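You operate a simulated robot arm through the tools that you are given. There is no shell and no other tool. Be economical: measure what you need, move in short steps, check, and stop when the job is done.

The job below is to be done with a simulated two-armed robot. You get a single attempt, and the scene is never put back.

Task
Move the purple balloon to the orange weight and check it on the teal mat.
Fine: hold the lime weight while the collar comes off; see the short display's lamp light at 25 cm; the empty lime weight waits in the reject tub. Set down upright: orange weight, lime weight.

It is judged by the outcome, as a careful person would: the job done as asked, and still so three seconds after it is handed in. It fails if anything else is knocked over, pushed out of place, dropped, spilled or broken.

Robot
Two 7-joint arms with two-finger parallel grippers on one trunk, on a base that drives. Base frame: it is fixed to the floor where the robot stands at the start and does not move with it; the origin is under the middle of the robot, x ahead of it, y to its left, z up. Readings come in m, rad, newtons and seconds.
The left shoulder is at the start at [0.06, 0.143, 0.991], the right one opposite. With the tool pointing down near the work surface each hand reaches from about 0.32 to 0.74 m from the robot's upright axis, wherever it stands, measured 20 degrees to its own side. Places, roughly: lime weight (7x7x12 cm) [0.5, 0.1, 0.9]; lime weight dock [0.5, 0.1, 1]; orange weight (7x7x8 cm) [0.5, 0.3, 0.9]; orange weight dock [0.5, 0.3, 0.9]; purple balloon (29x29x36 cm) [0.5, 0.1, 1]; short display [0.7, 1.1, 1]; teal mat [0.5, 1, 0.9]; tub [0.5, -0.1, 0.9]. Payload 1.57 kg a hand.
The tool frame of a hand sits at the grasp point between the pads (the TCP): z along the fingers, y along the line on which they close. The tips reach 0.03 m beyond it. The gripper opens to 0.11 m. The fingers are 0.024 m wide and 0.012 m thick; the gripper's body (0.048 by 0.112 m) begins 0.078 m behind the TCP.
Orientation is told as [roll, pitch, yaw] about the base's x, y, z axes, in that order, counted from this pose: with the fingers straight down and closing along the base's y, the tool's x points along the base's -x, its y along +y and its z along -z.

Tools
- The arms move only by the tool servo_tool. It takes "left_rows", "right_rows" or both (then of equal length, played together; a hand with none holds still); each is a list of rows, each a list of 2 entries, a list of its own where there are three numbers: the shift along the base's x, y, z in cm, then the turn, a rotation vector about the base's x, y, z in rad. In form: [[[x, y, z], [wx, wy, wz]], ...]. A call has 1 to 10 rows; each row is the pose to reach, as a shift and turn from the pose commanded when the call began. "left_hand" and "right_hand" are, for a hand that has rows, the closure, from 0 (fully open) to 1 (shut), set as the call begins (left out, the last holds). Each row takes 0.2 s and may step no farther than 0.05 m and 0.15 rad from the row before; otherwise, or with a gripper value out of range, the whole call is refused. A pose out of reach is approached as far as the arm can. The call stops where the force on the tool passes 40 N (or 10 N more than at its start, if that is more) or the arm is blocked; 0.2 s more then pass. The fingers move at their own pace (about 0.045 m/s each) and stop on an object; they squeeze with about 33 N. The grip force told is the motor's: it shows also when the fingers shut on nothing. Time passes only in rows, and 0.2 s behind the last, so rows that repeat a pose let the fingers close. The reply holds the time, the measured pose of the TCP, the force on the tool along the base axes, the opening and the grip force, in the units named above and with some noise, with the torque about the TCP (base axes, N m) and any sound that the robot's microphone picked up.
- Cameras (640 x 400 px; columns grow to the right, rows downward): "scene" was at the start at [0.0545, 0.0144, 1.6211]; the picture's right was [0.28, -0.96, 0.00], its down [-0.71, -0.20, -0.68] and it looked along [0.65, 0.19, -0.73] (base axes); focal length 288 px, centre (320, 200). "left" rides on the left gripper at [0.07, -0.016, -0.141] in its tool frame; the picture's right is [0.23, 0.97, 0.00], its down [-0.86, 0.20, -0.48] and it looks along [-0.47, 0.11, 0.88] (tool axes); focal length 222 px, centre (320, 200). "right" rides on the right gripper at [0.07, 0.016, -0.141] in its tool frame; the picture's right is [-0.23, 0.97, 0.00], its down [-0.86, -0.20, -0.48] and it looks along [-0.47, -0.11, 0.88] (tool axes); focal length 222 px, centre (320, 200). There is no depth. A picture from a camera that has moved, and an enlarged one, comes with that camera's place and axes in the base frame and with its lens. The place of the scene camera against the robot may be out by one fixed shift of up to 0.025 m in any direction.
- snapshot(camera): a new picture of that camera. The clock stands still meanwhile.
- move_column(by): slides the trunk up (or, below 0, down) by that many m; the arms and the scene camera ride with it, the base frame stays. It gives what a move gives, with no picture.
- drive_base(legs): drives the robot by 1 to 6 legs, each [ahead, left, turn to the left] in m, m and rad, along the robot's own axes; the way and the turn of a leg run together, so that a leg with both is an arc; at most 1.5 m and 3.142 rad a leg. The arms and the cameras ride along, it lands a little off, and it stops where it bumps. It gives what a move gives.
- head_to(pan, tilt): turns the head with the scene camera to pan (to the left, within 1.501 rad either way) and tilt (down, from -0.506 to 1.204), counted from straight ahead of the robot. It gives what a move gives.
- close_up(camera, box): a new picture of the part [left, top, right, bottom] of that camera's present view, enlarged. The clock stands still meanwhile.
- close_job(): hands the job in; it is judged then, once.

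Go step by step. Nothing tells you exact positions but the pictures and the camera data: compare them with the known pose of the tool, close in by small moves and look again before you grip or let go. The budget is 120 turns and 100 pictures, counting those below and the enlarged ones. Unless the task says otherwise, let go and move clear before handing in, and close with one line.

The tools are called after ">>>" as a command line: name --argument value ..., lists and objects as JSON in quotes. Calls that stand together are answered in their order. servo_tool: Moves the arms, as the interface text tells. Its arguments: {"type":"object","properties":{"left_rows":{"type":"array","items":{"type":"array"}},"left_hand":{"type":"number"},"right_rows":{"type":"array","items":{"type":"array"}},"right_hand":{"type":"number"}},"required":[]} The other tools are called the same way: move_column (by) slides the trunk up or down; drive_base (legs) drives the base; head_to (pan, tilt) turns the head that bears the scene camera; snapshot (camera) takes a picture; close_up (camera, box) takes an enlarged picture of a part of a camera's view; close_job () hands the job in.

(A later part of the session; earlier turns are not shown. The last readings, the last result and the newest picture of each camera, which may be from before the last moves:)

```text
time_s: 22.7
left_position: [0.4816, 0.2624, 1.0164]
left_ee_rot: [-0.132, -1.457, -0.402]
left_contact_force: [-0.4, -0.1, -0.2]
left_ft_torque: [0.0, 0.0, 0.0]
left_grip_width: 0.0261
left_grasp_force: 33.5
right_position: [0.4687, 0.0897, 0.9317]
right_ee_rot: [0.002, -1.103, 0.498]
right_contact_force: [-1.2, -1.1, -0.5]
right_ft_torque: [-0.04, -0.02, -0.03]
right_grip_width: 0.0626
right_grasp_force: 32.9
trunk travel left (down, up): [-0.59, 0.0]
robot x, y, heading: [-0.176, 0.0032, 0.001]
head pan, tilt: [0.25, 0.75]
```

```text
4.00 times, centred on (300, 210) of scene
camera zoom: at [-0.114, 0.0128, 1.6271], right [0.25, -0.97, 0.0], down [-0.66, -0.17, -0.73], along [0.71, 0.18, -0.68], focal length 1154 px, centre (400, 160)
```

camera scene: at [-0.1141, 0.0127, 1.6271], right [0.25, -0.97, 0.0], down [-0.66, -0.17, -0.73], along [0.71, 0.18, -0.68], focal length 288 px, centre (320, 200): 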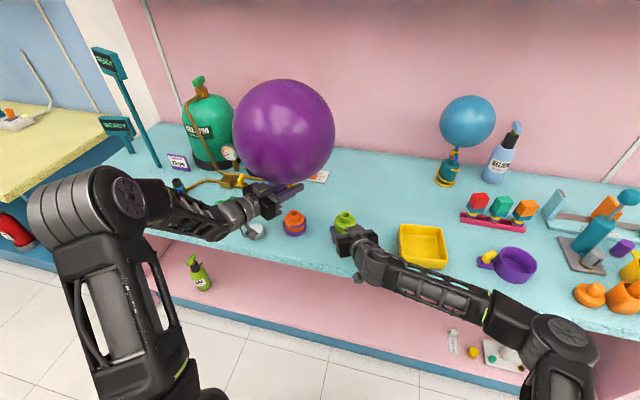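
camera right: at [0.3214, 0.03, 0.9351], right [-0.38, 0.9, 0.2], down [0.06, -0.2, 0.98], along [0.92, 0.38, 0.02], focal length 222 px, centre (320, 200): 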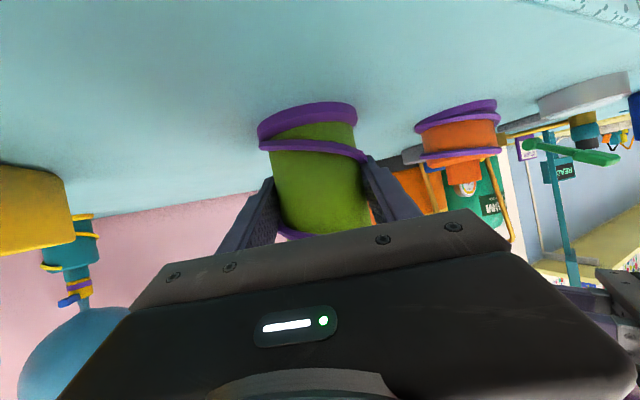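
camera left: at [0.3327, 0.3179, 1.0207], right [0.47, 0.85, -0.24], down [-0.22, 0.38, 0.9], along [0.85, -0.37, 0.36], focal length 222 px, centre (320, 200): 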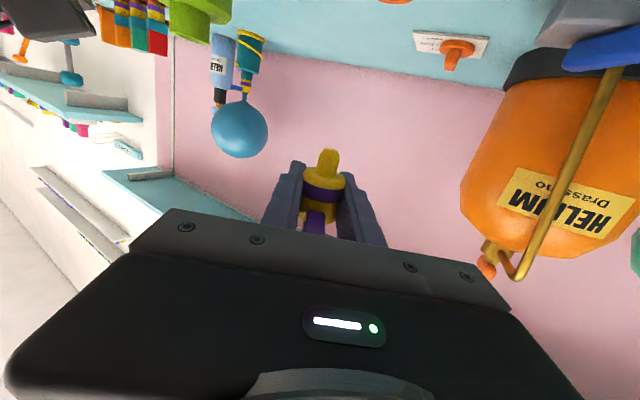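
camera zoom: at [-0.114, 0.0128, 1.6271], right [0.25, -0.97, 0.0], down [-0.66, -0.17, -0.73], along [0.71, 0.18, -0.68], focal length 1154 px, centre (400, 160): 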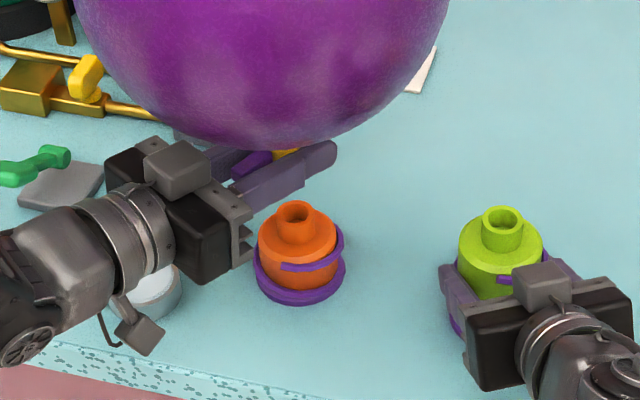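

Peg and socket agree within about 3 mm. I correct slightly and lower until the tip is close to the socket rim.

>>> servo_tool --left_rows '[[[0.1, 0.2, -0.8], [0, 0, 0]], [[0.1, 0.2, -1.6], [0, 0, 0]], [[0.1, 0.2, -1.9], [0, 0, 0]]]'

>>> close_up --camera "left" --box '[220, 60, 420, 240]'

>>> close_up --camera "right" --box '[380, 60, 580, 240]'

>>> close_up --camera "scene" --box '[250, 180, 350, 245]'

```text
time_s: 23.5
left_position: [0.4832, 0.2645, 0.9958]
left_ee_rot: [-0.13, -1.457, -0.407]
left_contact_force: [0.0, -0.7, -0.1]
left_ft_torque: [-0.02, 0.0, -0.02]
left_grip_width: 0.0259
left_grasp_force: 33.2
right_position: [0.4686, 0.0904, 0.9322]
right_ee_rot: [0.001, -1.104, 0.498]
right_contact_force: [-0.2, 0.8, 0.1]
right_ft_torque: [0.0, -0.02, 0.01]
right_grip_width: 0.0625
right_grasp_force: 32.9
trunk travel left (down, up): [-0.59, 0.0]
robot x, y, heading: [-0.1727, 0.0027, 0.005]
head pan, tilt: [0.25, 0.75]
```

```text
2.22 times, centred on (320, 150) of left
camera zoom: at [0.3468, 0.3261, 0.9435], right [0.47, 0.85, -0.24], down [-0.22, 0.38, 0.9], along [0.85, -0.37, 0.36], focal length 494 px, centre (320, 311)
```

zoom: 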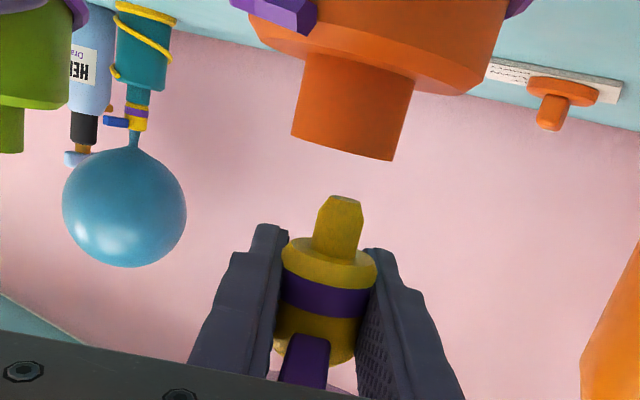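

```text
2.22 times, centred on (480, 150) of right
camera zoom: at [0.3215, 0.0301, 0.9352], right [-0.38, 0.9, 0.2], down [0.06, -0.2, 0.98], along [0.92, 0.38, 0.02], focal length 494 px, centre (-36, 311)
```

zoom: 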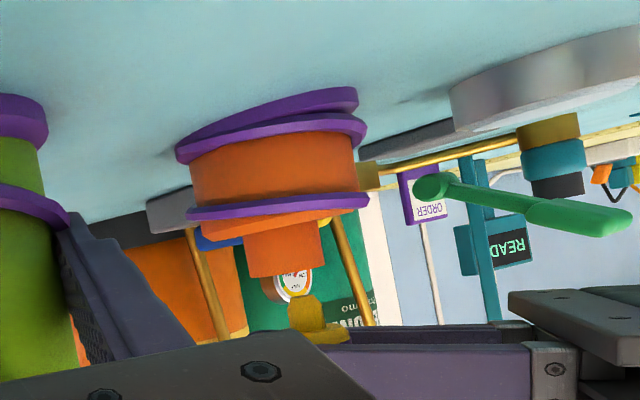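

```text
6.15 times, centred on (300, 212) of scene
camera zoom: at [-0.114, 0.013, 1.6271], right [0.25, -0.97, 0.0], down [-0.66, -0.17, -0.73], along [0.71, 0.18, -0.68], focal length 1776 px, centre (443, 123)
```

zoom: 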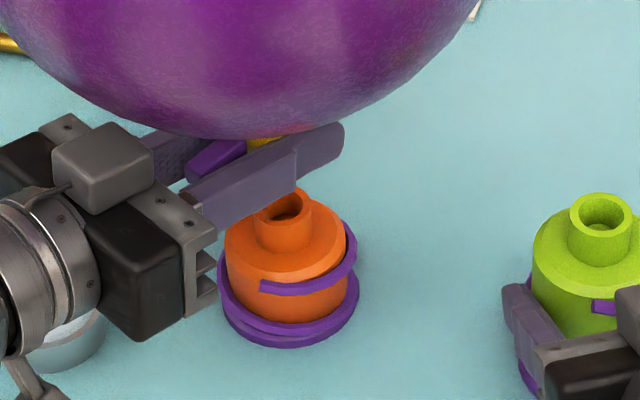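

From both hand cameras the peg sits about 4–5 mm off the socket axis, toward −x and +y. I shift (+3.5, −4) mm and check again.

>>> servo_tool --left_rows '[[[0.35, -0.4, 0], [0, 0, 0]], [[0.35, -0.4, -0.6], [0, 0, 0]], [[0.35, -0.4, -0.6], [0, 0, 0]]]'

>>> close_up --camera "left" --box '[270, 100, 380, 200]'

>>> close_up --camera "right" --box '[440, 140, 550, 240]'

```text
time_s: 24.3
left_position: [0.4855, 0.2606, 0.9899]
left_ee_rot: [-0.132, -1.459, -0.402]
left_contact_force: [-0.4, 0.7, -0.2]
left_ft_torque: [-0.01, 0.0, 0.0]
left_grip_width: 0.0261
left_grasp_force: 32.7
right_position: [0.4683, 0.0894, 0.9313]
right_ee_rot: [0.002, -1.102, 0.499]
right_contact_force: [-0.1, 0.6, -0.5]
right_ft_torque: [-0.06, -0.06, 0.01]
right_grip_width: 0.0627
right_grasp_force: 32.7
trunk travel left (down, up): [-0.59, 0.0]
robot x, y, heading: [-0.171, -0.0003, -0.002]
head pan, tilt: [0.25, 0.75]
```

```text
4.00 times, centred on (325, 150) of left
camera zoom: at [0.3504, 0.3225, 0.9375], right [0.47, 0.85, -0.24], down [-0.22, 0.38, 0.9], along [0.85, -0.37, 0.36], focal length 888 px, centre (300, 400)
```

zoom: 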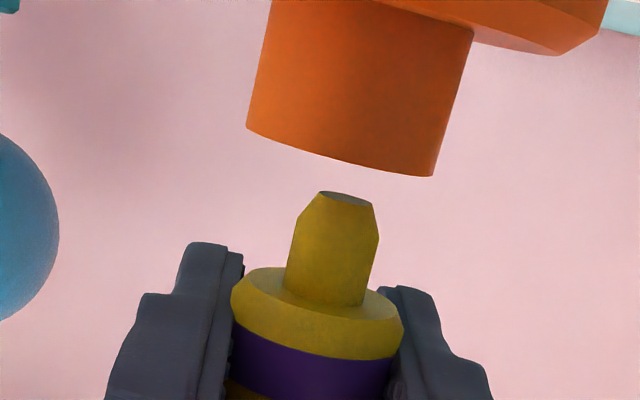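

```text
4.00 times, centred on (495, 190) of right
camera zoom: at [0.3215, 0.0301, 0.9352], right [-0.38, 0.9, 0.2], down [0.06, -0.2, 0.98], along [0.92, 0.38, 0.02], focal length 888 px, centre (-380, 240)
```

zoom: 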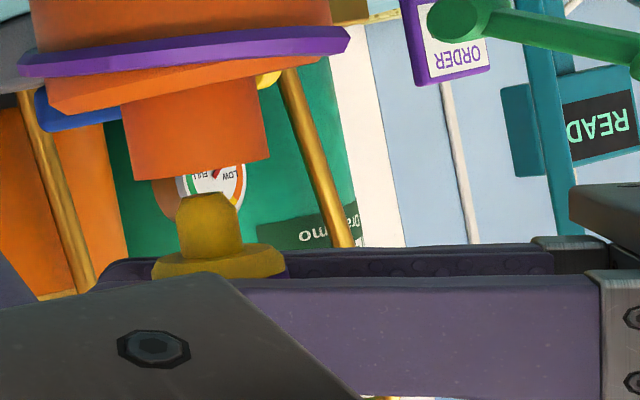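

The right view is aligned and the left view shows about 3 mm left to correct. I nudge and begin insertion with small force-checked steps.

>>> servo_tool --left_rows '[[[-0.16, -0.24, 0], [0, 0, 0]], [[-0.16, -0.24, -0.4], [0, 0, 0]], [[-0.16, -0.24, -0.8], [0, 0, 0]], [[-0.16, -0.24, -1.1], [0, 0, 0]]]'

>>> close_up --camera "left" --box '[270, 100, 380, 200]'

>>> close_up --camera "right" --box '[440, 140, 550, 240]'

```text
time_s: 25.3
left_position: [0.4827, 0.2578, 0.9796]
left_ee_rot: [-0.132, -1.458, -0.401]
left_contact_force: [-0.1, -0.6, -0.8]
left_ft_torque: [0.01, 0.0, 0.0]
left_grip_width: 0.0262
left_grasp_force: 32.7
right_position: [0.4694, 0.0892, 0.9322]
right_ee_rot: [0.0, -1.103, 0.498]
right_contact_force: [-0.4, 0.5, 0.3]
right_ft_torque: [-0.08, 0.02, 0.0]
right_grip_width: 0.0624
right_grasp_force: 32.7
trunk travel left (down, up): [-0.59, 0.0]
robot x, y, heading: [-0.1739, 0.0005, -0.005]
head pan, tilt: [0.25, 0.75]
```

```text
4.00 times, centred on (325, 150) of left
camera zoom: at [0.3475, 0.3197, 0.9271], right [0.47, 0.85, -0.24], down [-0.22, 0.38, 0.9], along [0.85, -0.37, 0.36], focal length 888 px, centre (300, 400)
```

zoom: 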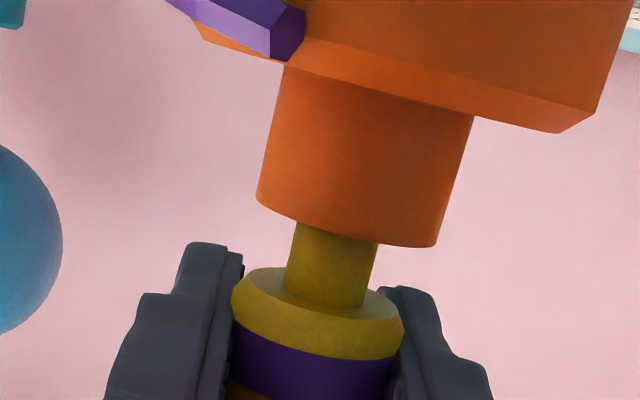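

```text
4.00 times, centred on (495, 190) of right
camera zoom: at [0.3215, 0.03, 0.9352], right [-0.38, 0.9, 0.2], down [0.06, -0.2, 0.98], along [0.92, 0.38, 0.02], focal length 888 px, centre (-380, 240)
```

zoom: 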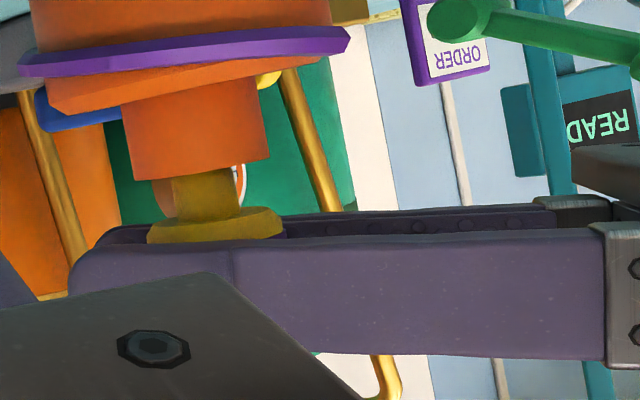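

The peg has entered the socket with no force. I continue to seat it.

>>> servo_tool --left_rows '[[[0.05, 0.08, -0.4], [0, 0, 0]], [[0.05, 0.08, -0.8], [0, 0, 0]], [[0.05, 0.08, -1.1], [0, 0, 0]]]'

>>> close_up --camera "left" --box '[270, 100, 380, 200]'

```text
time_s: 26.1
left_position: [0.4827, 0.259, 0.9713]
left_ee_rot: [-0.117, -1.462, -0.418]
left_contact_force: [-3.6, 0.4, 9.1]
left_ft_torque: [0.07, 0.21, -0.04]
left_grip_width: 0.0262
left_grasp_force: 33.4
right_position: [0.4683, 0.0902, 0.9322]
right_ee_rot: [0.001, -1.103, 0.496]
right_contact_force: [0.8, 0.0, -0.6]
right_ft_torque: [-0.05, 0.04, -0.04]
right_grip_width: 0.0623
right_grasp_force: 33.4
trunk travel left (down, up): [-0.59, 0.0]
robot x, y, heading: [-0.1749, 0.0008, 0.001]
head pan, tilt: [0.25, 0.75]
```

```text
4.00 times, centred on (325, 150) of left
camera zoom: at [0.3483, 0.3212, 0.9173], right [0.47, 0.85, -0.24], down [-0.22, 0.38, 0.9], along [0.85, -0.37, 0.37], focal length 888 px, centre (300, 400)
```

zoom: 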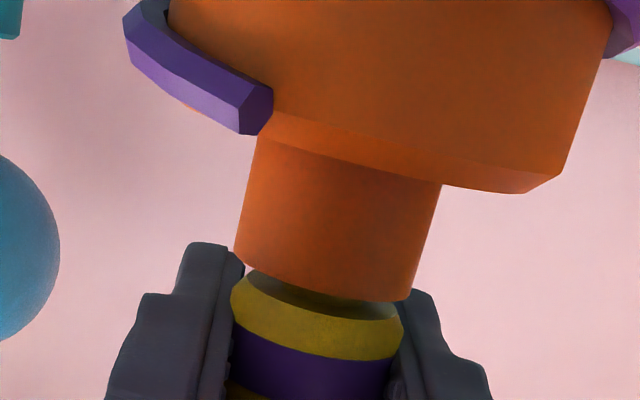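

It contacts with 9 N but a small gap remains. I press a few millimetres more.

>>> servo_tool --left_rows '[[[0, 0, -0.2], [0, 0, 0]], [[0, 0, -0.4], [0, 0, 0]], [[0, 0, -0.4], [0, 0, 0]]]'

>>> close_up --camera "left" --box '[270, 100, 380, 200]'

>>> close_up --camera "right" --box '[420, 80, 550, 200]'

```text
time_s: 26.9
left_position: [0.4844, 0.2597, 0.9674]
left_ee_rot: [-0.113, -1.463, -0.422]
left_contact_force: [6.3, 3.7, 22.5]
left_ft_torque: [0.17, -0.1, -0.11]
left_grip_width: 0.0267
left_grasp_force: 33.5
right_position: [0.4681, 0.0893, 0.9328]
right_ee_rot: [0.002, -1.105, 0.499]
right_contact_force: [0.0, -0.2, 0.2]
right_ft_torque: [-0.03, 0.02, -0.01]
right_grip_width: 0.0626
right_grasp_force: 33.7
trunk travel left (down, up): [-0.59, 0.0]
robot x, y, heading: [-0.1724, -0.0002, 0.001]
head pan, tilt: [0.25, 0.75]
```

```text
4.00 times, centred on (325, 150) of left
camera zoom: at [0.3483, 0.3209, 0.9137], right [0.47, 0.85, -0.24], down [-0.22, 0.38, 0.9], along [0.85, -0.37, 0.37], focal length 888 px, centre (300, 400)
```

zoom: 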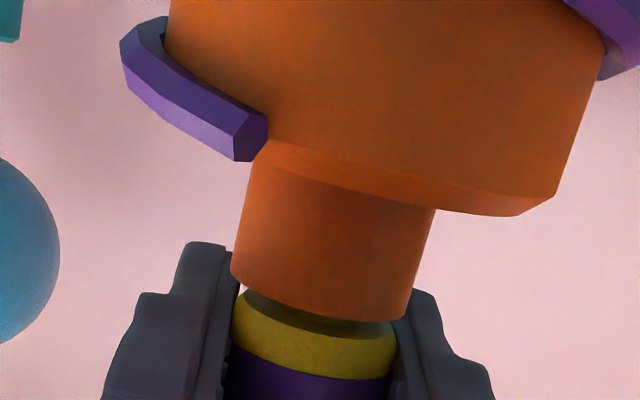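

```text
3.33 times, centred on (485, 140) of right
camera zoom: at [0.3207, 0.0298, 0.9358], right [-0.38, 0.9, 0.2], down [0.06, -0.2, 0.98], along [0.92, 0.38, 0.02], focal length 740 px, centre (-230, 400)
```

zoom: 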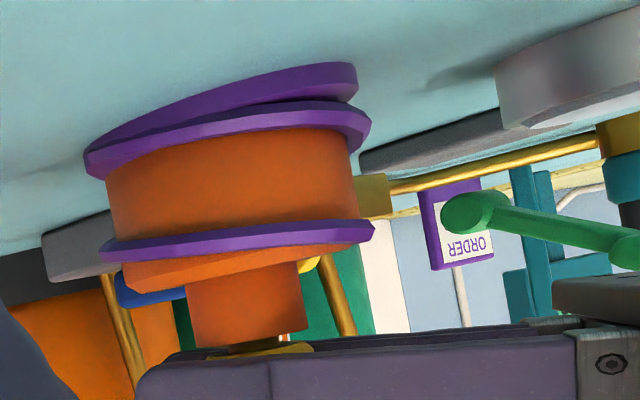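

The collar is about 3 mm from flush and there is sideways force toward +x/+y. I relieve that sideways offset and press again with a small wiggle.

>>> servo_tool --left_rows '[[[0.15, 0.1, 0.2], [0, 0, 0]], [[0.15, 0.1, 0], [0, 0, 0.05]], [[0.15, 0.1, -0.2], [0, 0, -0.05]], [[0.15, 0.1, -0.35], [0, 0, 0.05]], [[0.15, 0.1, -0.45], [0, 0, 0]]]'

>>> close_up --camera "left" --box '[270, 100, 380, 200]'

```text
time_s: 28.1
left_position: [0.4836, 0.2592, 0.9639]
left_ee_rot: [-0.122, -1.461, -0.418]
left_contact_force: [-3.3, -2.4, 22.6]
left_ft_torque: [-0.05, 0.08, 0.04]
left_grip_width: 0.0267
left_grasp_force: 32.4
right_position: [0.4665, 0.0886, 0.9331]
right_ee_rot: [0.001, -1.105, 0.495]
right_contact_force: [-1.4, 0.7, 0.4]
right_ft_torque: [-0.03, 0.01, -0.03]
right_grip_width: 0.0624
right_grasp_force: 33.4
trunk travel left (down, up): [-0.59, 0.0]
robot x, y, heading: [-0.1749, -0.0028, -0.002]
head pan, tilt: [0.25, 0.75]
```

```text
4.00 times, centred on (325, 150) of left
camera zoom: at [0.3488, 0.3207, 0.9097], right [0.47, 0.85, -0.24], down [-0.22, 0.38, 0.9], along [0.85, -0.37, 0.37], focal length 888 px, centre (300, 400)
```

zoom: 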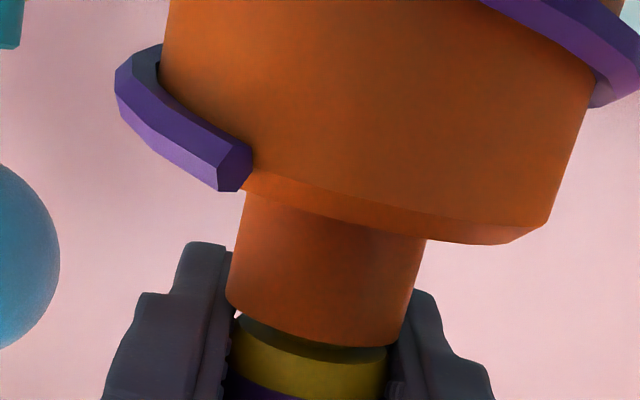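

I check the gap side-on with the right camera.

>>> close_up --camera "right" --box '[450, 150, 530, 200]'

>>> close_up --camera "left" --box '[290, 150, 370, 200]'

```text
8.00 times, centred on (490, 175) of right
camera zoom: at [0.3199, 0.0293, 0.9362], right [-0.38, 0.9, 0.2], down [0.06, -0.2, 0.98], along [0.92, 0.38, 0.02], focal length 1777 px, centre (-1040, 400)
```

zoom: 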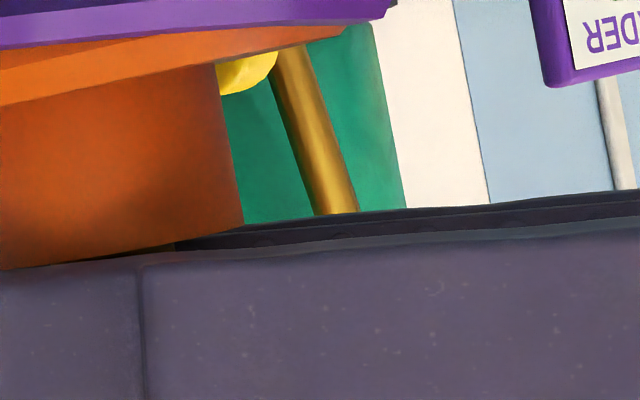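

```text
8.00 times, centred on (330, 175) of left
camera zoom: at [0.3488, 0.3207, 0.9097], right [0.47, 0.85, -0.24], down [-0.22, 0.38, 0.9], along [0.85, -0.37, 0.37], focal length 1777 px, centre (240, 400)
```

zoom: 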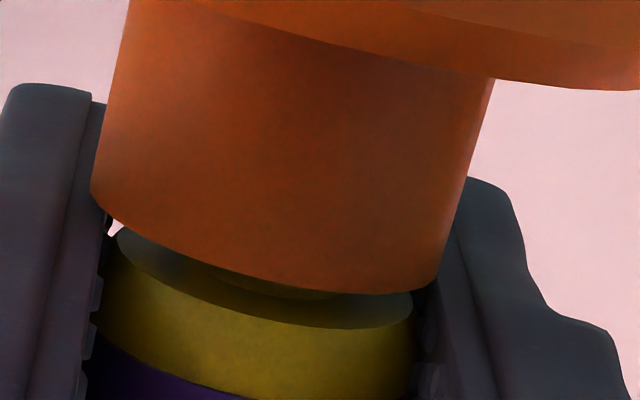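

A gap of about 3 mm remains and the fingers may be touching the post. I test retention by lifting 1.2 cm gently to see whether the orange weight comes along.

>>> servo_tool --left_rows '[[[0, 0, 0.5], [0, 0, 0]], [[0, 0, 0.9], [0, 0, 0]], [[0, 0, 1.3], [0, 0, 0]], [[0, 0, 1.6], [0, 0, 0]], [[0, 0, 1.6], [0, 0, 0]]]'

>>> snapshot --camera "right"

>>> close_up --camera "left" --box '[270, 100, 380, 200]'

```text
time_s: 29.3
left_position: [0.4849, 0.2615, 0.9762]
left_ee_rot: [-0.138, -1.453, -0.399]
left_contact_force: [0.6, 0.0, -2.7]
left_ft_torque: [0.01, 0.02, 0.04]
left_grip_width: 0.0266
left_grasp_force: 33.1
right_position: [0.4692, 0.0908, 0.9327]
right_ee_rot: [0.001, -1.103, 0.499]
right_contact_force: [0.9, 0.4, -0.4]
right_ft_torque: [-0.01, -0.22, 0.03]
right_grip_width: 0.0624
right_grasp_force: 33.3
trunk travel left (down, up): [-0.59, 0.0]
robot x, y, heading: [-0.1748, 0.0001, 0.002]
head pan, tilt: [0.25, 0.75]
```

```text
50 pictures are left
camera right: at [0.3218, 0.0303, 0.9353], right [-0.38, 0.9, 0.2], down [0.06, -0.2, 0.98], along [0.92, 0.38, 0.02], focal length 222 px, centre (320, 200)
```

right: 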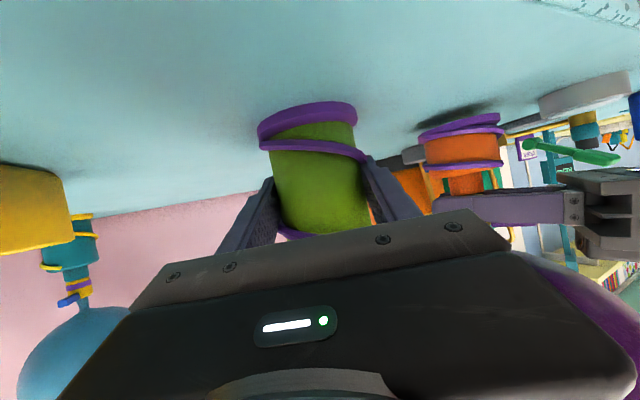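

```text
4.00 times, centred on (325, 150) of left
camera zoom: at [0.3495, 0.3229, 0.9231], right [0.47, 0.85, -0.24], down [-0.22, 0.38, 0.9], along [0.85, -0.37, 0.36], focal length 888 px, centre (300, 400)
```

zoom: 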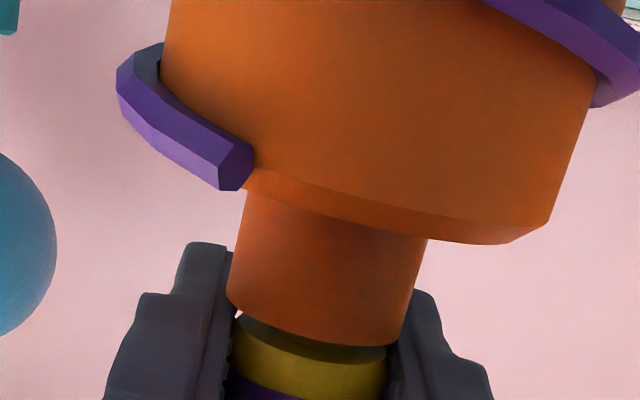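

The orange weight lifts together with the collar (about 2.7 N), so it is retained. I set it back down, open, raise the hand a little and regrip to press it fully home.

>>> servo_tool --left_rows '[[[0, 0, -0.5], [0, 0, 0]], [[0, 0, -0.9], [0, 0, 0]], [[0, 0, -1.15], [0, 0, 0]], [[0, 0, -1.25], [0, 0, 0]]]'

```text
time_s: 30.3
left_position: [0.4855, 0.2614, 0.9636]
left_ee_rot: [-0.131, -1.457, -0.406]
left_contact_force: [-0.8, -0.7, -2.6]
left_ft_torque: [0.0, 0.01, -0.01]
left_grip_width: 0.0263
left_grasp_force: 33.4
right_position: [0.468, 0.0893, 0.9328]
right_ee_rot: [0.001, -1.103, 0.498]
right_contact_force: [0.9, 0.4, 1.5]
right_ft_torque: [0.03, -0.22, 0.05]
right_grip_width: 0.0626
right_grasp_force: 32.7
trunk travel left (down, up): [-0.59, 0.0]
robot x, y, heading: [-0.1731, -0.003, -0.001]
head pan, tilt: [0.25, 0.75]
```

>>> servo_tool --left_rows '[[[0, 0, -0.1], [0, 0, 0]], [[0, 0, -0.2], [0, 0, 0]], [[0, 0, -0.3], [0, 0, 0]]]'

>>> close_up --camera "right" --box '[380, 60, 580, 240]'

```text
time_s: 31.1
left_position: [0.4855, 0.2607, 0.9642]
left_ee_rot: [-0.118, -1.463, -0.417]
left_contact_force: [-3.2, 2.2, 11.6]
left_ft_torque: [0.03, 0.07, -0.02]
left_grip_width: 0.0263
left_grasp_force: 33.2
right_position: [0.4678, 0.0902, 0.9324]
right_ee_rot: [0.003, -1.102, 0.499]
right_contact_force: [0.2, -1.0, 0.5]
right_ft_torque: [-0.04, -0.07, -0.03]
right_grip_width: 0.0623
right_grasp_force: 33.1
trunk travel left (down, up): [-0.59, 0.0]
robot x, y, heading: [-0.1717, 0.0006, 0.001]
head pan, tilt: [0.25, 0.75]
```

```text
2.22 times, centred on (480, 150) of right
camera zoom: at [0.3205, 0.03, 0.9354], right [-0.38, 0.9, 0.2], down [0.06, -0.2, 0.98], along [0.92, 0.38, 0.02], focal length 494 px, centre (-36, 311)
```

zoom: 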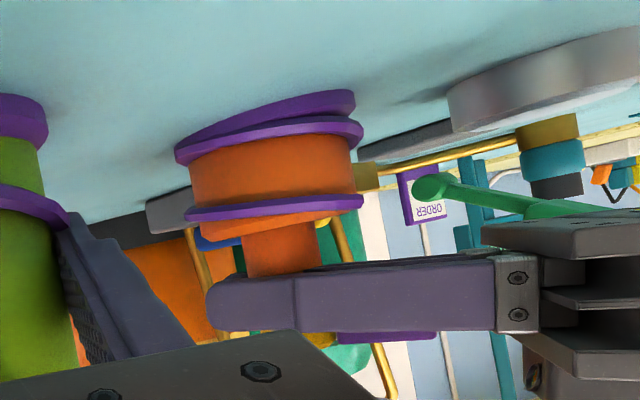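

It stands on the table again. I open slightly, keeping the fingers around the collar, and see whether it stays.

>>> servo_tool --left_rows '[[[0, 0, 0.15], [0, 0, 0]], [[0, 0, 0.15], [0, 0, 0]], [[0, 0, 0.15], [0, 0, 0]]]' --left_hand 0.62

>>> close_up --camera "left" --box '[250, 80, 390, 220]'

>>> close_up --camera "right" --box '[420, 80, 550, 220]'

```text
time_s: 31.9
left_position: [0.486, 0.2606, 0.9624]
left_ee_rot: [-0.133, -1.457, -0.402]
left_contact_force: [-0.3, -0.4, -0.2]
left_ft_torque: [-0.01, -0.04, 0.01]
left_grip_width: 0.0416
left_grasp_force: 0.0
right_position: [0.4687, 0.089, 0.9319]
right_ee_rot: [0.002, -1.104, 0.497]
right_contact_force: [0.9, -0.4, -0.5]
right_ft_torque: [-0.02, -0.1, -0.01]
right_grip_width: 0.0624
right_grasp_force: 33.0
trunk travel left (down, up): [-0.59, 0.0]
robot x, y, heading: [-0.1716, 0.0034, 0.003]
head pan, tilt: [0.25, 0.75]
```

```text
2.86 times, centred on (320, 150) of left
camera zoom: at [0.3497, 0.3218, 0.9093], right [0.47, 0.85, -0.24], down [-0.22, 0.38, 0.9], along [0.85, -0.37, 0.36], focal length 635 px, centre (320, 343)
```

zoom: 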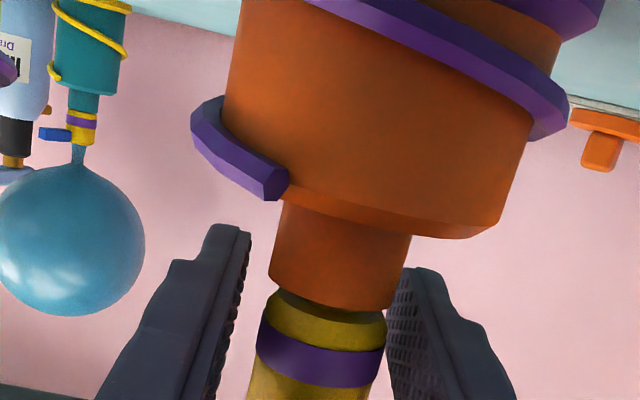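

```text
2.86 times, centred on (485, 150) of right
camera zoom: at [0.3215, 0.03, 0.9352], right [-0.38, 0.9, 0.2], down [0.06, -0.2, 0.98], along [0.92, 0.38, 0.02], focal length 635 px, centre (-151, 343)
```

zoom: 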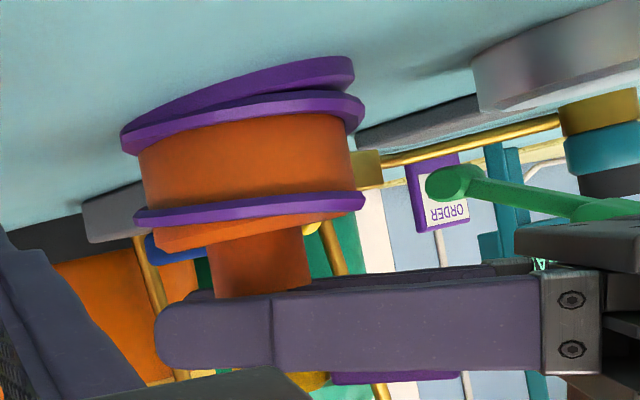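

It stays in place when loosened. I raise the hand about 1.1 cm to grip the collar fully, then press.

>>> servo_tool --left_rows '[[[0, 0, 0.6], [0, 0, 0]], [[0, 0, 1.1], [0, 0, 0]], [[0, 0, 1.1], [0, 0, 0]]]'

>>> servo_tool --left_rows '[[[0, 0, 0], [0, 0, 0]], [[0, 0, 0], [0, 0, 0]], [[0, 0, -0.2], [0, 0, 0]], [[0, 0, -0.4], [0, 0, 0]], [[0, 0, -0.6], [0, 0, 0]]]' --left_hand 1

>>> close_up --camera "left" --box '[250, 80, 390, 220]'

```text
time_s: 32.7
left_position: [0.4859, 0.2599, 0.9729]
left_ee_rot: [-0.133, -1.459, -0.403]
left_contact_force: [-0.3, 0.5, 0.0]
left_ft_torque: [0.04, -0.01, 0.01]
left_grip_width: 0.0418
left_grasp_force: 0.1
right_position: [0.4698, 0.0898, 0.9326]
right_ee_rot: [0.001, -1.103, 0.497]
right_contact_force: [-0.4, 0.2, 0.2]
right_ft_torque: [0.01, -0.08, -0.04]
right_grip_width: 0.0626
right_grasp_force: 32.8
trunk travel left (down, up): [-0.59, 0.0]
robot x, y, heading: [-0.1752, 0.0008, -0.002]
head pan, tilt: [0.25, 0.75]
```

```text
time_s: 33.9
left_position: [0.4854, 0.2602, 0.9718]
left_ee_rot: [-0.106, -1.467, -0.428]
left_contact_force: [1.4, 3.3, 22.5]
left_ft_torque: [0.1, 0.08, -0.03]
left_grip_width: 0.028
left_grasp_force: 33.1
right_position: [0.467, 0.0901, 0.9331]
right_ee_rot: [0.001, -1.105, 0.499]
right_contact_force: [-0.8, -0.1, 0.4]
right_ft_torque: [-0.04, 0.02, 0.0]
right_grip_width: 0.0624
right_grasp_force: 32.8
trunk travel left (down, up): [-0.59, 0.0]
robot x, y, heading: [-0.1747, -0.0015, -0.003]
head pan, tilt: [0.25, 0.75]
```

```text
2.86 times, centred on (320, 150) of left
camera zoom: at [0.3501, 0.3216, 0.9174], right [0.47, 0.85, -0.24], down [-0.23, 0.38, 0.9], along [0.85, -0.37, 0.37], focal length 635 px, centre (320, 343)
```

zoom: 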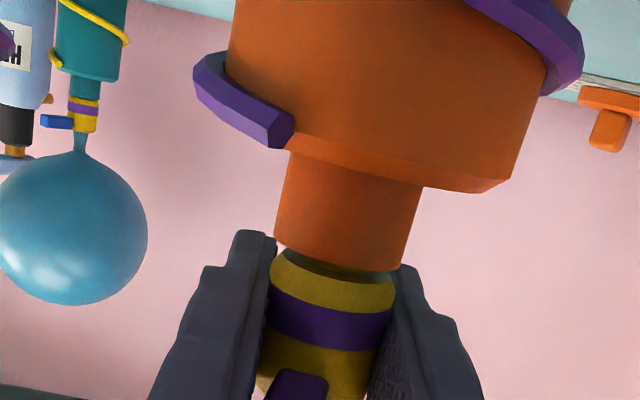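

Still about 2–3 mm proud. I try one more press with a wider yaw wiggle to overcome friction.

>>> servo_tool --left_rows '[[[0, 0, 0.3], [0, 0, 0.08]], [[0, 0, 0.1], [0, 0, -0.05]], [[0, 0, -0.1], [0, 0, -0.15]], [[0, 0, -0.2], [0, 0, -0.02]], [[0, 0, -0.2], [0, 0, 0.1]], [[0, 0, -0.2], [0, 0, 0]]]'

>>> close_up --camera "left" --box '[250, 80, 390, 220]'

```text
time_s: 35.3
left_position: [0.484, 0.2596, 0.9663]
left_ee_rot: [-0.122, -1.458, -0.414]
left_contact_force: [-1.0, -0.6, 19.7]
left_ft_torque: [0.1, 0.02, 0.2]
left_grip_width: 0.0273
left_grasp_force: 32.9
right_position: [0.4668, 0.089, 0.9329]
right_ee_rot: [0.001, -1.106, 0.497]
right_contact_force: [0.5, -0.6, 0.3]
right_ft_torque: [-0.02, 0.01, -0.01]
right_grip_width: 0.0622
right_grasp_force: 33.2
trunk travel left (down, up): [-0.59, 0.0]
robot x, y, heading: [-0.1722, 0.0015, 0.003]
head pan, tilt: [0.25, 0.75]
```

```text
2.86 times, centred on (320, 150) of left
camera zoom: at [0.3493, 0.3209, 0.9131], right [0.47, 0.85, -0.24], down [-0.22, 0.38, 0.9], along [0.85, -0.37, 0.37], focal length 635 px, centre (320, 343)
```

zoom: 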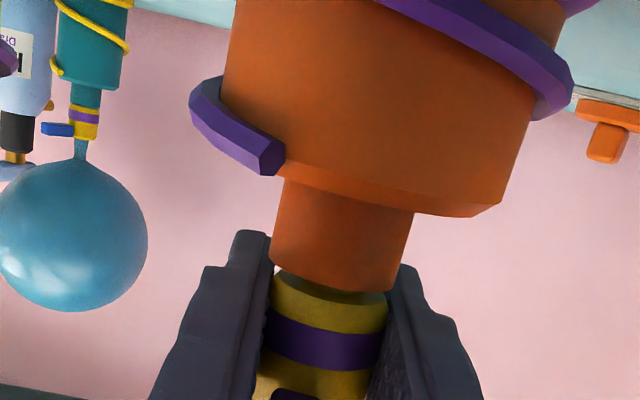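

The gap looks nearly closed now. I relax, open, back off and look at the joint.

>>> servo_tool --left_rows '[[[0, 0, 0.3], [0, 0, 0]], [[0, 0, 0.3], [0, 0, 0]], [[0, 0, 0.3], [0, 0, 0]]]' --left_hand 0.5

>>> servo_tool --left_rows '[[[-3, 1.8, 0.2], [0, 0, 0]], [[-6.5, 4, 0.2], [0, 0, 0]], [[-10, 6, 0.2], [0, 0, 0]]]'

>>> close_up --camera "left" --box '[250, 60, 390, 200]'

>>> close_up --camera "right" --box '[420, 80, 550, 220]'

```text
time_s: 36.1
left_position: [0.4855, 0.2599, 0.9674]
left_ee_rot: [-0.131, -1.454, -0.404]
left_contact_force: [0.2, -0.3, -0.1]
left_ft_torque: [0.0, 0.01, -0.01]
left_grip_width: 0.0549
left_grasp_force: 0.1
right_position: [0.4684, 0.0899, 0.9329]
right_ee_rot: [0.002, -1.103, 0.5]
right_contact_force: [0.6, -0.9, 0.4]
right_ft_torque: [0.03, -0.15, -0.02]
right_grip_width: 0.0626
right_grasp_force: 33.4
trunk travel left (down, up): [-0.59, 0.0]
robot x, y, heading: [-0.1727, 0.0015, 0.003]
head pan, tilt: [0.25, 0.75]
```

```text
time_s: 36.9
left_position: [0.3835, 0.3201, 0.9703]
left_ee_rot: [-0.13, -1.457, -0.405]
left_contact_force: [-0.7, -0.6, -0.4]
left_ft_torque: [0.0, 0.0, 0.0]
left_grip_width: 0.0551
left_grasp_force: 0.0
right_position: [0.4687, 0.0885, 0.9338]
right_ee_rot: [0.002, -1.103, 0.5]
right_contact_force: [-1.7, -0.1, 0.2]
right_ft_torque: [-0.01, -0.03, -0.02]
right_grip_width: 0.0624
right_grasp_force: 33.1
trunk travel left (down, up): [-0.59, 0.0]
robot x, y, heading: [-0.1715, 0.0018, -0.0]
head pan, tilt: [0.25, 0.75]
```

```text
2.86 times, centred on (320, 130) of left
camera zoom: at [0.2478, 0.3822, 0.9177], right [0.47, 0.85, -0.24], down [-0.22, 0.38, 0.9], along [0.85, -0.37, 0.36], focal length 635 px, centre (320, 400)
```

zoom: 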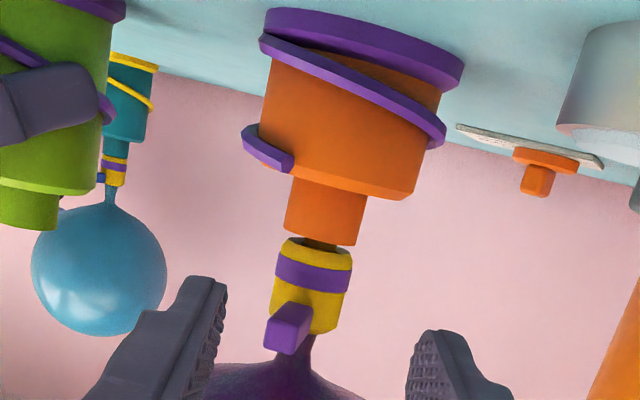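

```text
2.86 times, centred on (485, 150) of right
camera zoom: at [0.321, 0.0301, 0.9354], right [-0.38, 0.9, 0.2], down [0.06, -0.2, 0.98], along [0.92, 0.38, 0.02], focal length 635 px, centre (-151, 343)
```

zoom: 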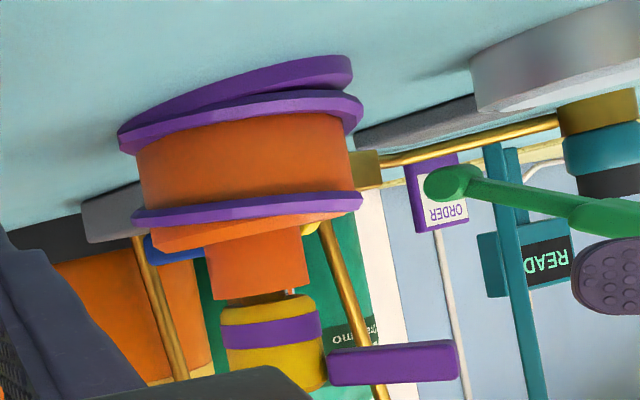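

The balloon stands docked on the orange weight; it lifts with it and stays when released. Now the right hand moves the lime weight sideways, clear of the balloon, so I can regrip it from above.

>>> servo_tool --right_rows '[[[0, 0, 0.8], [0, 0, 0]], [[0, 0, 1.5], [0, 0, 0]], [[0, -3.5, 1.5], [0, 0, 0]], [[0, -7, 1.5], [0, 0, 0]], [[0, -9.5, 1.5], [0, 0, 0]], [[0, -9.5, 1.5], [0, 0, 0]]]'

>>> snapshot --camera "scene"

```text
time_s: 38.3
left_position: [0.3832, 0.3206, 0.9703]
left_ee_rot: [-0.135, -1.457, -0.401]
left_contact_force: [-0.2, -0.1, 0.2]
left_ft_torque: [0.0, -0.01, 0.01]
left_grip_width: 0.0548
left_grasp_force: 0.0
right_position: [0.468, -0.0045, 0.9464]
right_ee_rot: [0.001, -1.105, 0.499]
right_contact_force: [0.0, 0.4, -4.7]
right_ft_torque: [-0.03, 0.02, -0.03]
right_grip_width: 0.0622
right_grasp_force: 32.8
trunk travel left (down, up): [-0.59, 0.0]
robot x, y, heading: [-0.1716, 0.0011, -0.003]
head pan, tilt: [0.25, 0.75]
```

```text
41 pictures are left
camera scene: at [-0.1137, 0.0133, 1.6271], right [0.25, -0.97, 0.0], down [-0.66, -0.17, -0.73], along [0.71, 0.18, -0.68], focal length 288 px, centre (320, 200)
```

scene: 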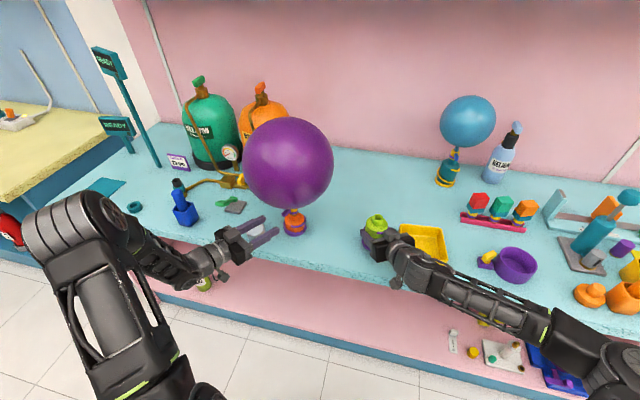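

The lime weight (≈4.7 N) is clear of everything. I lower it back to the table gently.

>>> servo_tool --right_rows '[[[0, 0, -0.7], [0, 0, 0]], [[0, 0, -1.2], [0, 0, 0]], [[0, 0, -1.4], [0, 0, 0]], [[0, 0, -1.5], [0, 0, 0]]]'

```text
time_s: 39.3
left_position: [0.3834, 0.3195, 0.9702]
left_ee_rot: [-0.129, -1.457, -0.405]
left_contact_force: [-0.5, 0.0, 0.3]
left_ft_torque: [0.01, 0.0, 0.02]
left_grip_width: 0.0547
left_grasp_force: 0.0
right_position: [0.4673, -0.003, 0.9325]
right_ee_rot: [0.002, -1.106, 0.5]
right_contact_force: [0.0, 1.2, 1.7]
right_ft_torque: [-0.08, -0.15, 0.01]
right_grip_width: 0.0625
right_grasp_force: 32.4
trunk travel left (down, up): [-0.59, 0.0]
robot x, y, heading: [-0.1759, -0.0008, 0.002]
head pan, tilt: [0.25, 0.75]
```

It rests on the table. I open, back out, rise, and turn the right hand to point down.

>>> servo_tool --right_rows '[[[0, 0, 0], [0, 0, 0]], [[0, 0, 0], [0, 0, 0]], [[0, 0, 0], [0, 0, 0]], [[-3.5, -1.9, 0], [0, 0, 0]], [[-7.5, -4.1, 0], [0, 0, 0]], [[-11.5, -6.3, 0], [0, 0, 0]], [[-11.5, -6.3, 4.5], [0, 0, 0]], [[-11.5, -6.3, 9], [0, 0, 0]], [[-11.5, -6.3, 13.5], [0, 0, 0]]]' --right_hand 0

>>> servo_tool --right_rows '[[[0, 0, 0.5], [0, 0, -0.13]], [[0, 0, 1], [0, 0, -0.26]], [[0, 0, 1.5], [0, 0, -0.39]], [[0, 0, 2], [0, 0, -0.5]]]'

>>> servo_tool --right_rows '[[[1, 0, 0], [0, 0.14, 0]], [[2, 1, 0], [0, 0.28, 0]], [[4, 2, 0], [0, 0.42, 0]], [[6, 3, 0], [0, 0.56, 0]], [[8, 4, 0], [0, 0.7, 0]], [[10, 5, 0], [0, 0.84, 0]], [[11, 6, 0], [0, 0.98, 0]], [[11.5, 6.3, 0], [0, 1.105, 0]]]'

>>> snapshot --camera "right"

```text
time_s: 41.3
left_position: [0.3834, 0.3208, 0.9704]
left_ee_rot: [-0.131, -1.457, -0.403]
left_contact_force: [0.3, 0.2, 1.5]
left_ft_torque: [-0.03, 0.0, 0.0]
left_grip_width: 0.0552
left_grasp_force: 0.0
right_position: [0.3536, -0.0661, 1.0659]
right_ee_rot: [0.0, -1.102, 0.5]
right_contact_force: [0.2, 1.2, -0.2]
right_ft_torque: [0.02, 0.05, 0.01]
right_grip_width: 0.1097
right_grasp_force: 0.1
trunk travel left (down, up): [-0.59, 0.0]
robot x, y, heading: [-0.1739, 0.0017, -0.0]
head pan, tilt: [0.25, 0.75]
```

```text
time_s: 42.3
left_position: [0.3839, 0.3217, 0.9707]
left_ee_rot: [-0.134, -1.458, -0.4]
left_contact_force: [0.6, -1.0, 0.2]
left_ft_torque: [-0.03, 0.04, -0.02]
left_grip_width: 0.055
left_grasp_force: 0.1
right_position: [0.3505, -0.0684, 1.0861]
right_ee_rot: [0.0, -1.104, -0.003]
right_contact_force: [-0.3, 0.5, -0.9]
right_ft_torque: [-0.01, -0.02, -0.02]
right_grip_width: 0.1099
right_grasp_force: 0.1
trunk travel left (down, up): [-0.59, 0.0]
robot x, y, heading: [-0.1723, -0.0012, -0.0]
head pan, tilt: [0.25, 0.75]
```

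```text
time_s: 44.1
left_position: [0.3835, 0.3201, 0.9696]
left_ee_rot: [-0.126, -1.458, -0.408]
left_contact_force: [-0.7, 0.5, 0.2]
left_ft_torque: [0.02, 0.01, -0.01]
left_grip_width: 0.0549
left_grasp_force: 0.1
right_position: [0.4588, -0.0109, 1.0803]
right_ee_rot: [-0.006, -0.131, -0.001]
right_contact_force: [0.4, -1.1, 0.0]
right_ft_torque: [0.0, 0.01, 0.0]
right_grip_width: 0.1101
right_grasp_force: 0.0
right hand out of reach, approached as far as the arm can: row 7, 8
trunk travel left (down, up): [-0.59, 0.0]
robot x, y, heading: [-0.1727, 0.0011, -0.006]
head pan, tilt: [0.25, 0.75]
```

```text
40 pictures are left
camera right: at [0.3705, 0.0077, 1.2128], right [0.23, 0.97, 0.02], down [0.78, -0.2, 0.59], along [0.58, -0.11, -0.81], focal length 222 px, centre (320, 200)
```

right: 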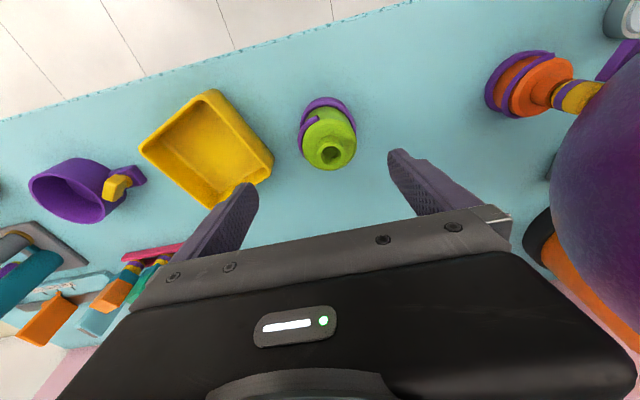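

The lime post is at about (0.471, 0.002) and the tub's centre about (0.47, −0.17). I straighten the hand above the post and lower partway.

>>> servo_tool --right_rows '[[[0, 0.6, -2], [0, 0, 0]], [[0, 1.2, -4.5], [0, 0.07, 0]], [[0.6, 1.3, -4.5], [0, 0.13, 0]], [[1.2, 1.3, -4.5], [0, 0.13, 0]]]'

>>> snapshot --camera "right"

```text
time_s: 45.1
left_position: [0.3844, 0.3197, 0.9713]
left_ee_rot: [-0.133, -1.456, -0.403]
left_contact_force: [-0.7, -0.2, -1.2]
left_ft_torque: [0.04, -0.02, 0.01]
left_grip_width: 0.0549
left_grasp_force: 0.0
right_position: [0.46, 0.0009, 1.0331]
right_ee_rot: [-0.008, -0.06, -0.001]
right_contact_force: [0.2, 0.1, 0.0]
right_ft_torque: [-0.02, 0.0, -0.02]
right_grip_width: 0.1099
right_grasp_force: 0.1
right hand out of reach, approached as far as the arm can: row 3, 4
trunk travel left (down, up): [-0.59, 0.0]
robot x, y, heading: [-0.1729, 0.0044, 0.002]
head pan, tilt: [0.25, 0.75]
```

```text
39 pictures are left
camera right: at [0.3794, 0.0197, 1.1712], right [0.23, 0.97, 0.01], down [0.82, -0.2, 0.53], along [0.52, -0.11, -0.85], focal length 222 px, centre (320, 200)
```

right: 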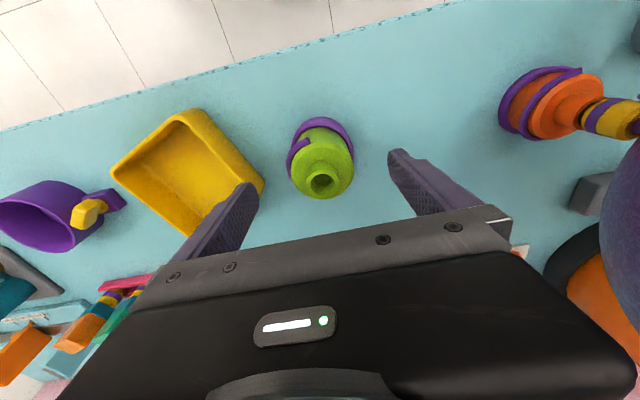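

The post is about 1 cm further ahead. I lower onto it keeping this slight tilt.

>>> servo_tool --right_rows '[[[0.5, 0.2, -1.2], [0, -0.04, 0]], [[1.1, 0.3, -2.2], [0, -0.04, 0]], [[1.1, 0.3, -3.1], [0, -0.04, 0]]]'

>>> snapshot --camera "right"

```text
time_s: 45.9
left_position: [0.3833, 0.3205, 0.9706]
left_ee_rot: [-0.13, -1.457, -0.405]
left_contact_force: [-0.3, -1.0, 0.1]
left_ft_torque: [0.01, 0.02, 0.02]
left_grip_width: 0.0549
left_grasp_force: 0.0
right_position: [0.4686, 0.0034, 1.0016]
right_ee_rot: [-0.004, -0.103, 0.001]
right_contact_force: [0.8, 0.0, 0.2]
right_ft_torque: [-0.02, 0.01, 0.05]
right_grip_width: 0.1099
right_grasp_force: 0.1
trunk travel left (down, up): [-0.59, 0.0]
robot x, y, heading: [-0.1712, 0.0008, -0.002]
head pan, tilt: [0.25, 0.75]
```

```text
38 pictures are left
camera right: at [0.3846, 0.0224, 1.1376], right [0.23, 0.97, 0.02], down [0.8, -0.2, 0.56], along [0.55, -0.11, -0.83], focal length 222 px, centre (320, 200)
```

right: 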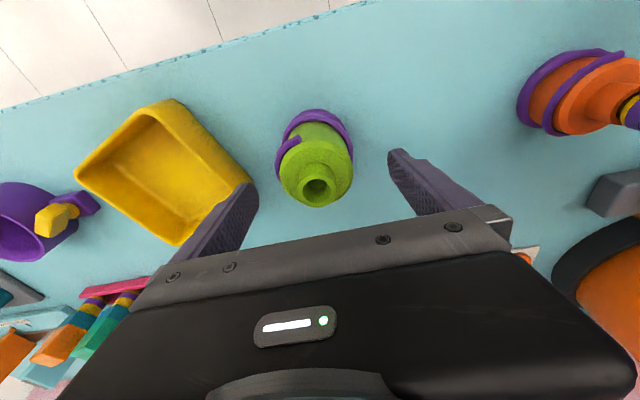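

The post is centred between the fingers. I close on it.

>>> servo_tool --right_rows '[[[0.1, 0, 0], [0, 0, 0]], [[0.1, 0, 0], [0, 0, 0]], [[0.1, 0, 0], [0, 0, 0]], [[0.1, 0, 0], [0, 0, 0]], [[0.1, 0, 0], [0, 0, 0]]]' --right_hand 1

>>> servo_tool --right_rows '[[[0, 0, 1.5], [0, 0, 0]], [[0, 0, 3.5], [0, 0, 0]], [[0, 0, 5.5], [0, 0, 0]], [[0, 0, 5.5], [0, 0, 0]]]'

>>> snapshot --camera "right"

```text
time_s: 47.1
left_position: [0.3846, 0.3213, 0.9699]
left_ee_rot: [-0.13, -1.46, -0.403]
left_contact_force: [-0.4, 0.2, 1.0]
left_ft_torque: [0.04, 0.02, 0.01]
left_grip_width: 0.0547
left_grasp_force: 0.1
right_position: [0.4705, 0.0039, 1.0041]
right_ee_rot: [-0.004, -0.103, 0.0]
right_contact_force: [0.5, 0.1, 1.8]
right_ft_torque: [0.14, -0.02, 0.03]
right_grip_width: 0.0303
right_grasp_force: 16.3
trunk travel left (down, up): [-0.59, 0.0]
robot x, y, heading: [-0.169, 0.003, 0.004]
head pan, tilt: [0.25, 0.75]
```

```text
time_s: 48.1
left_position: [0.3828, 0.3205, 0.9705]
left_ee_rot: [-0.134, -1.458, -0.404]
left_contact_force: [0.1, 0.7, 0.8]
left_ft_torque: [-0.01, -0.01, 0.0]
left_grip_width: 0.0549
left_grasp_force: 0.1
right_position: [0.4711, 0.0035, 1.0584]
right_ee_rot: [-0.003, -0.103, 0.0]
right_contact_force: [0.3, 0.2, -4.3]
right_ft_torque: [-0.02, 0.01, 0.01]
right_grip_width: 0.0301
right_grasp_force: 33.2
trunk travel left (down, up): [-0.59, 0.0]
robot x, y, heading: [-0.173, 0.002, 0.0]
head pan, tilt: [0.25, 0.75]
```

```text
37 pictures are left
camera right: at [0.3861, 0.0215, 1.1927], right [0.23, 0.97, 0.02], down [0.8, -0.2, 0.56], along [0.55, -0.11, -0.83], focal length 222 px, centre (320, 200)
```

right: 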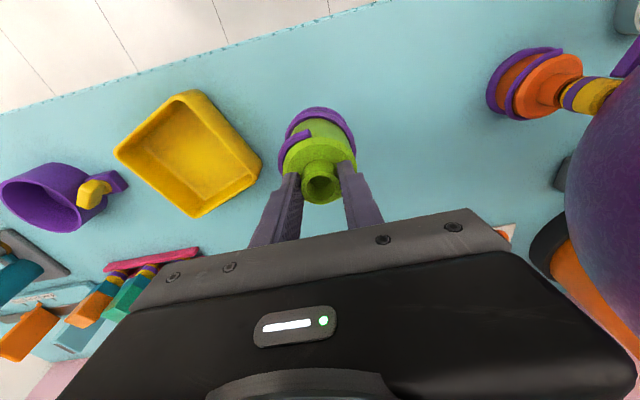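

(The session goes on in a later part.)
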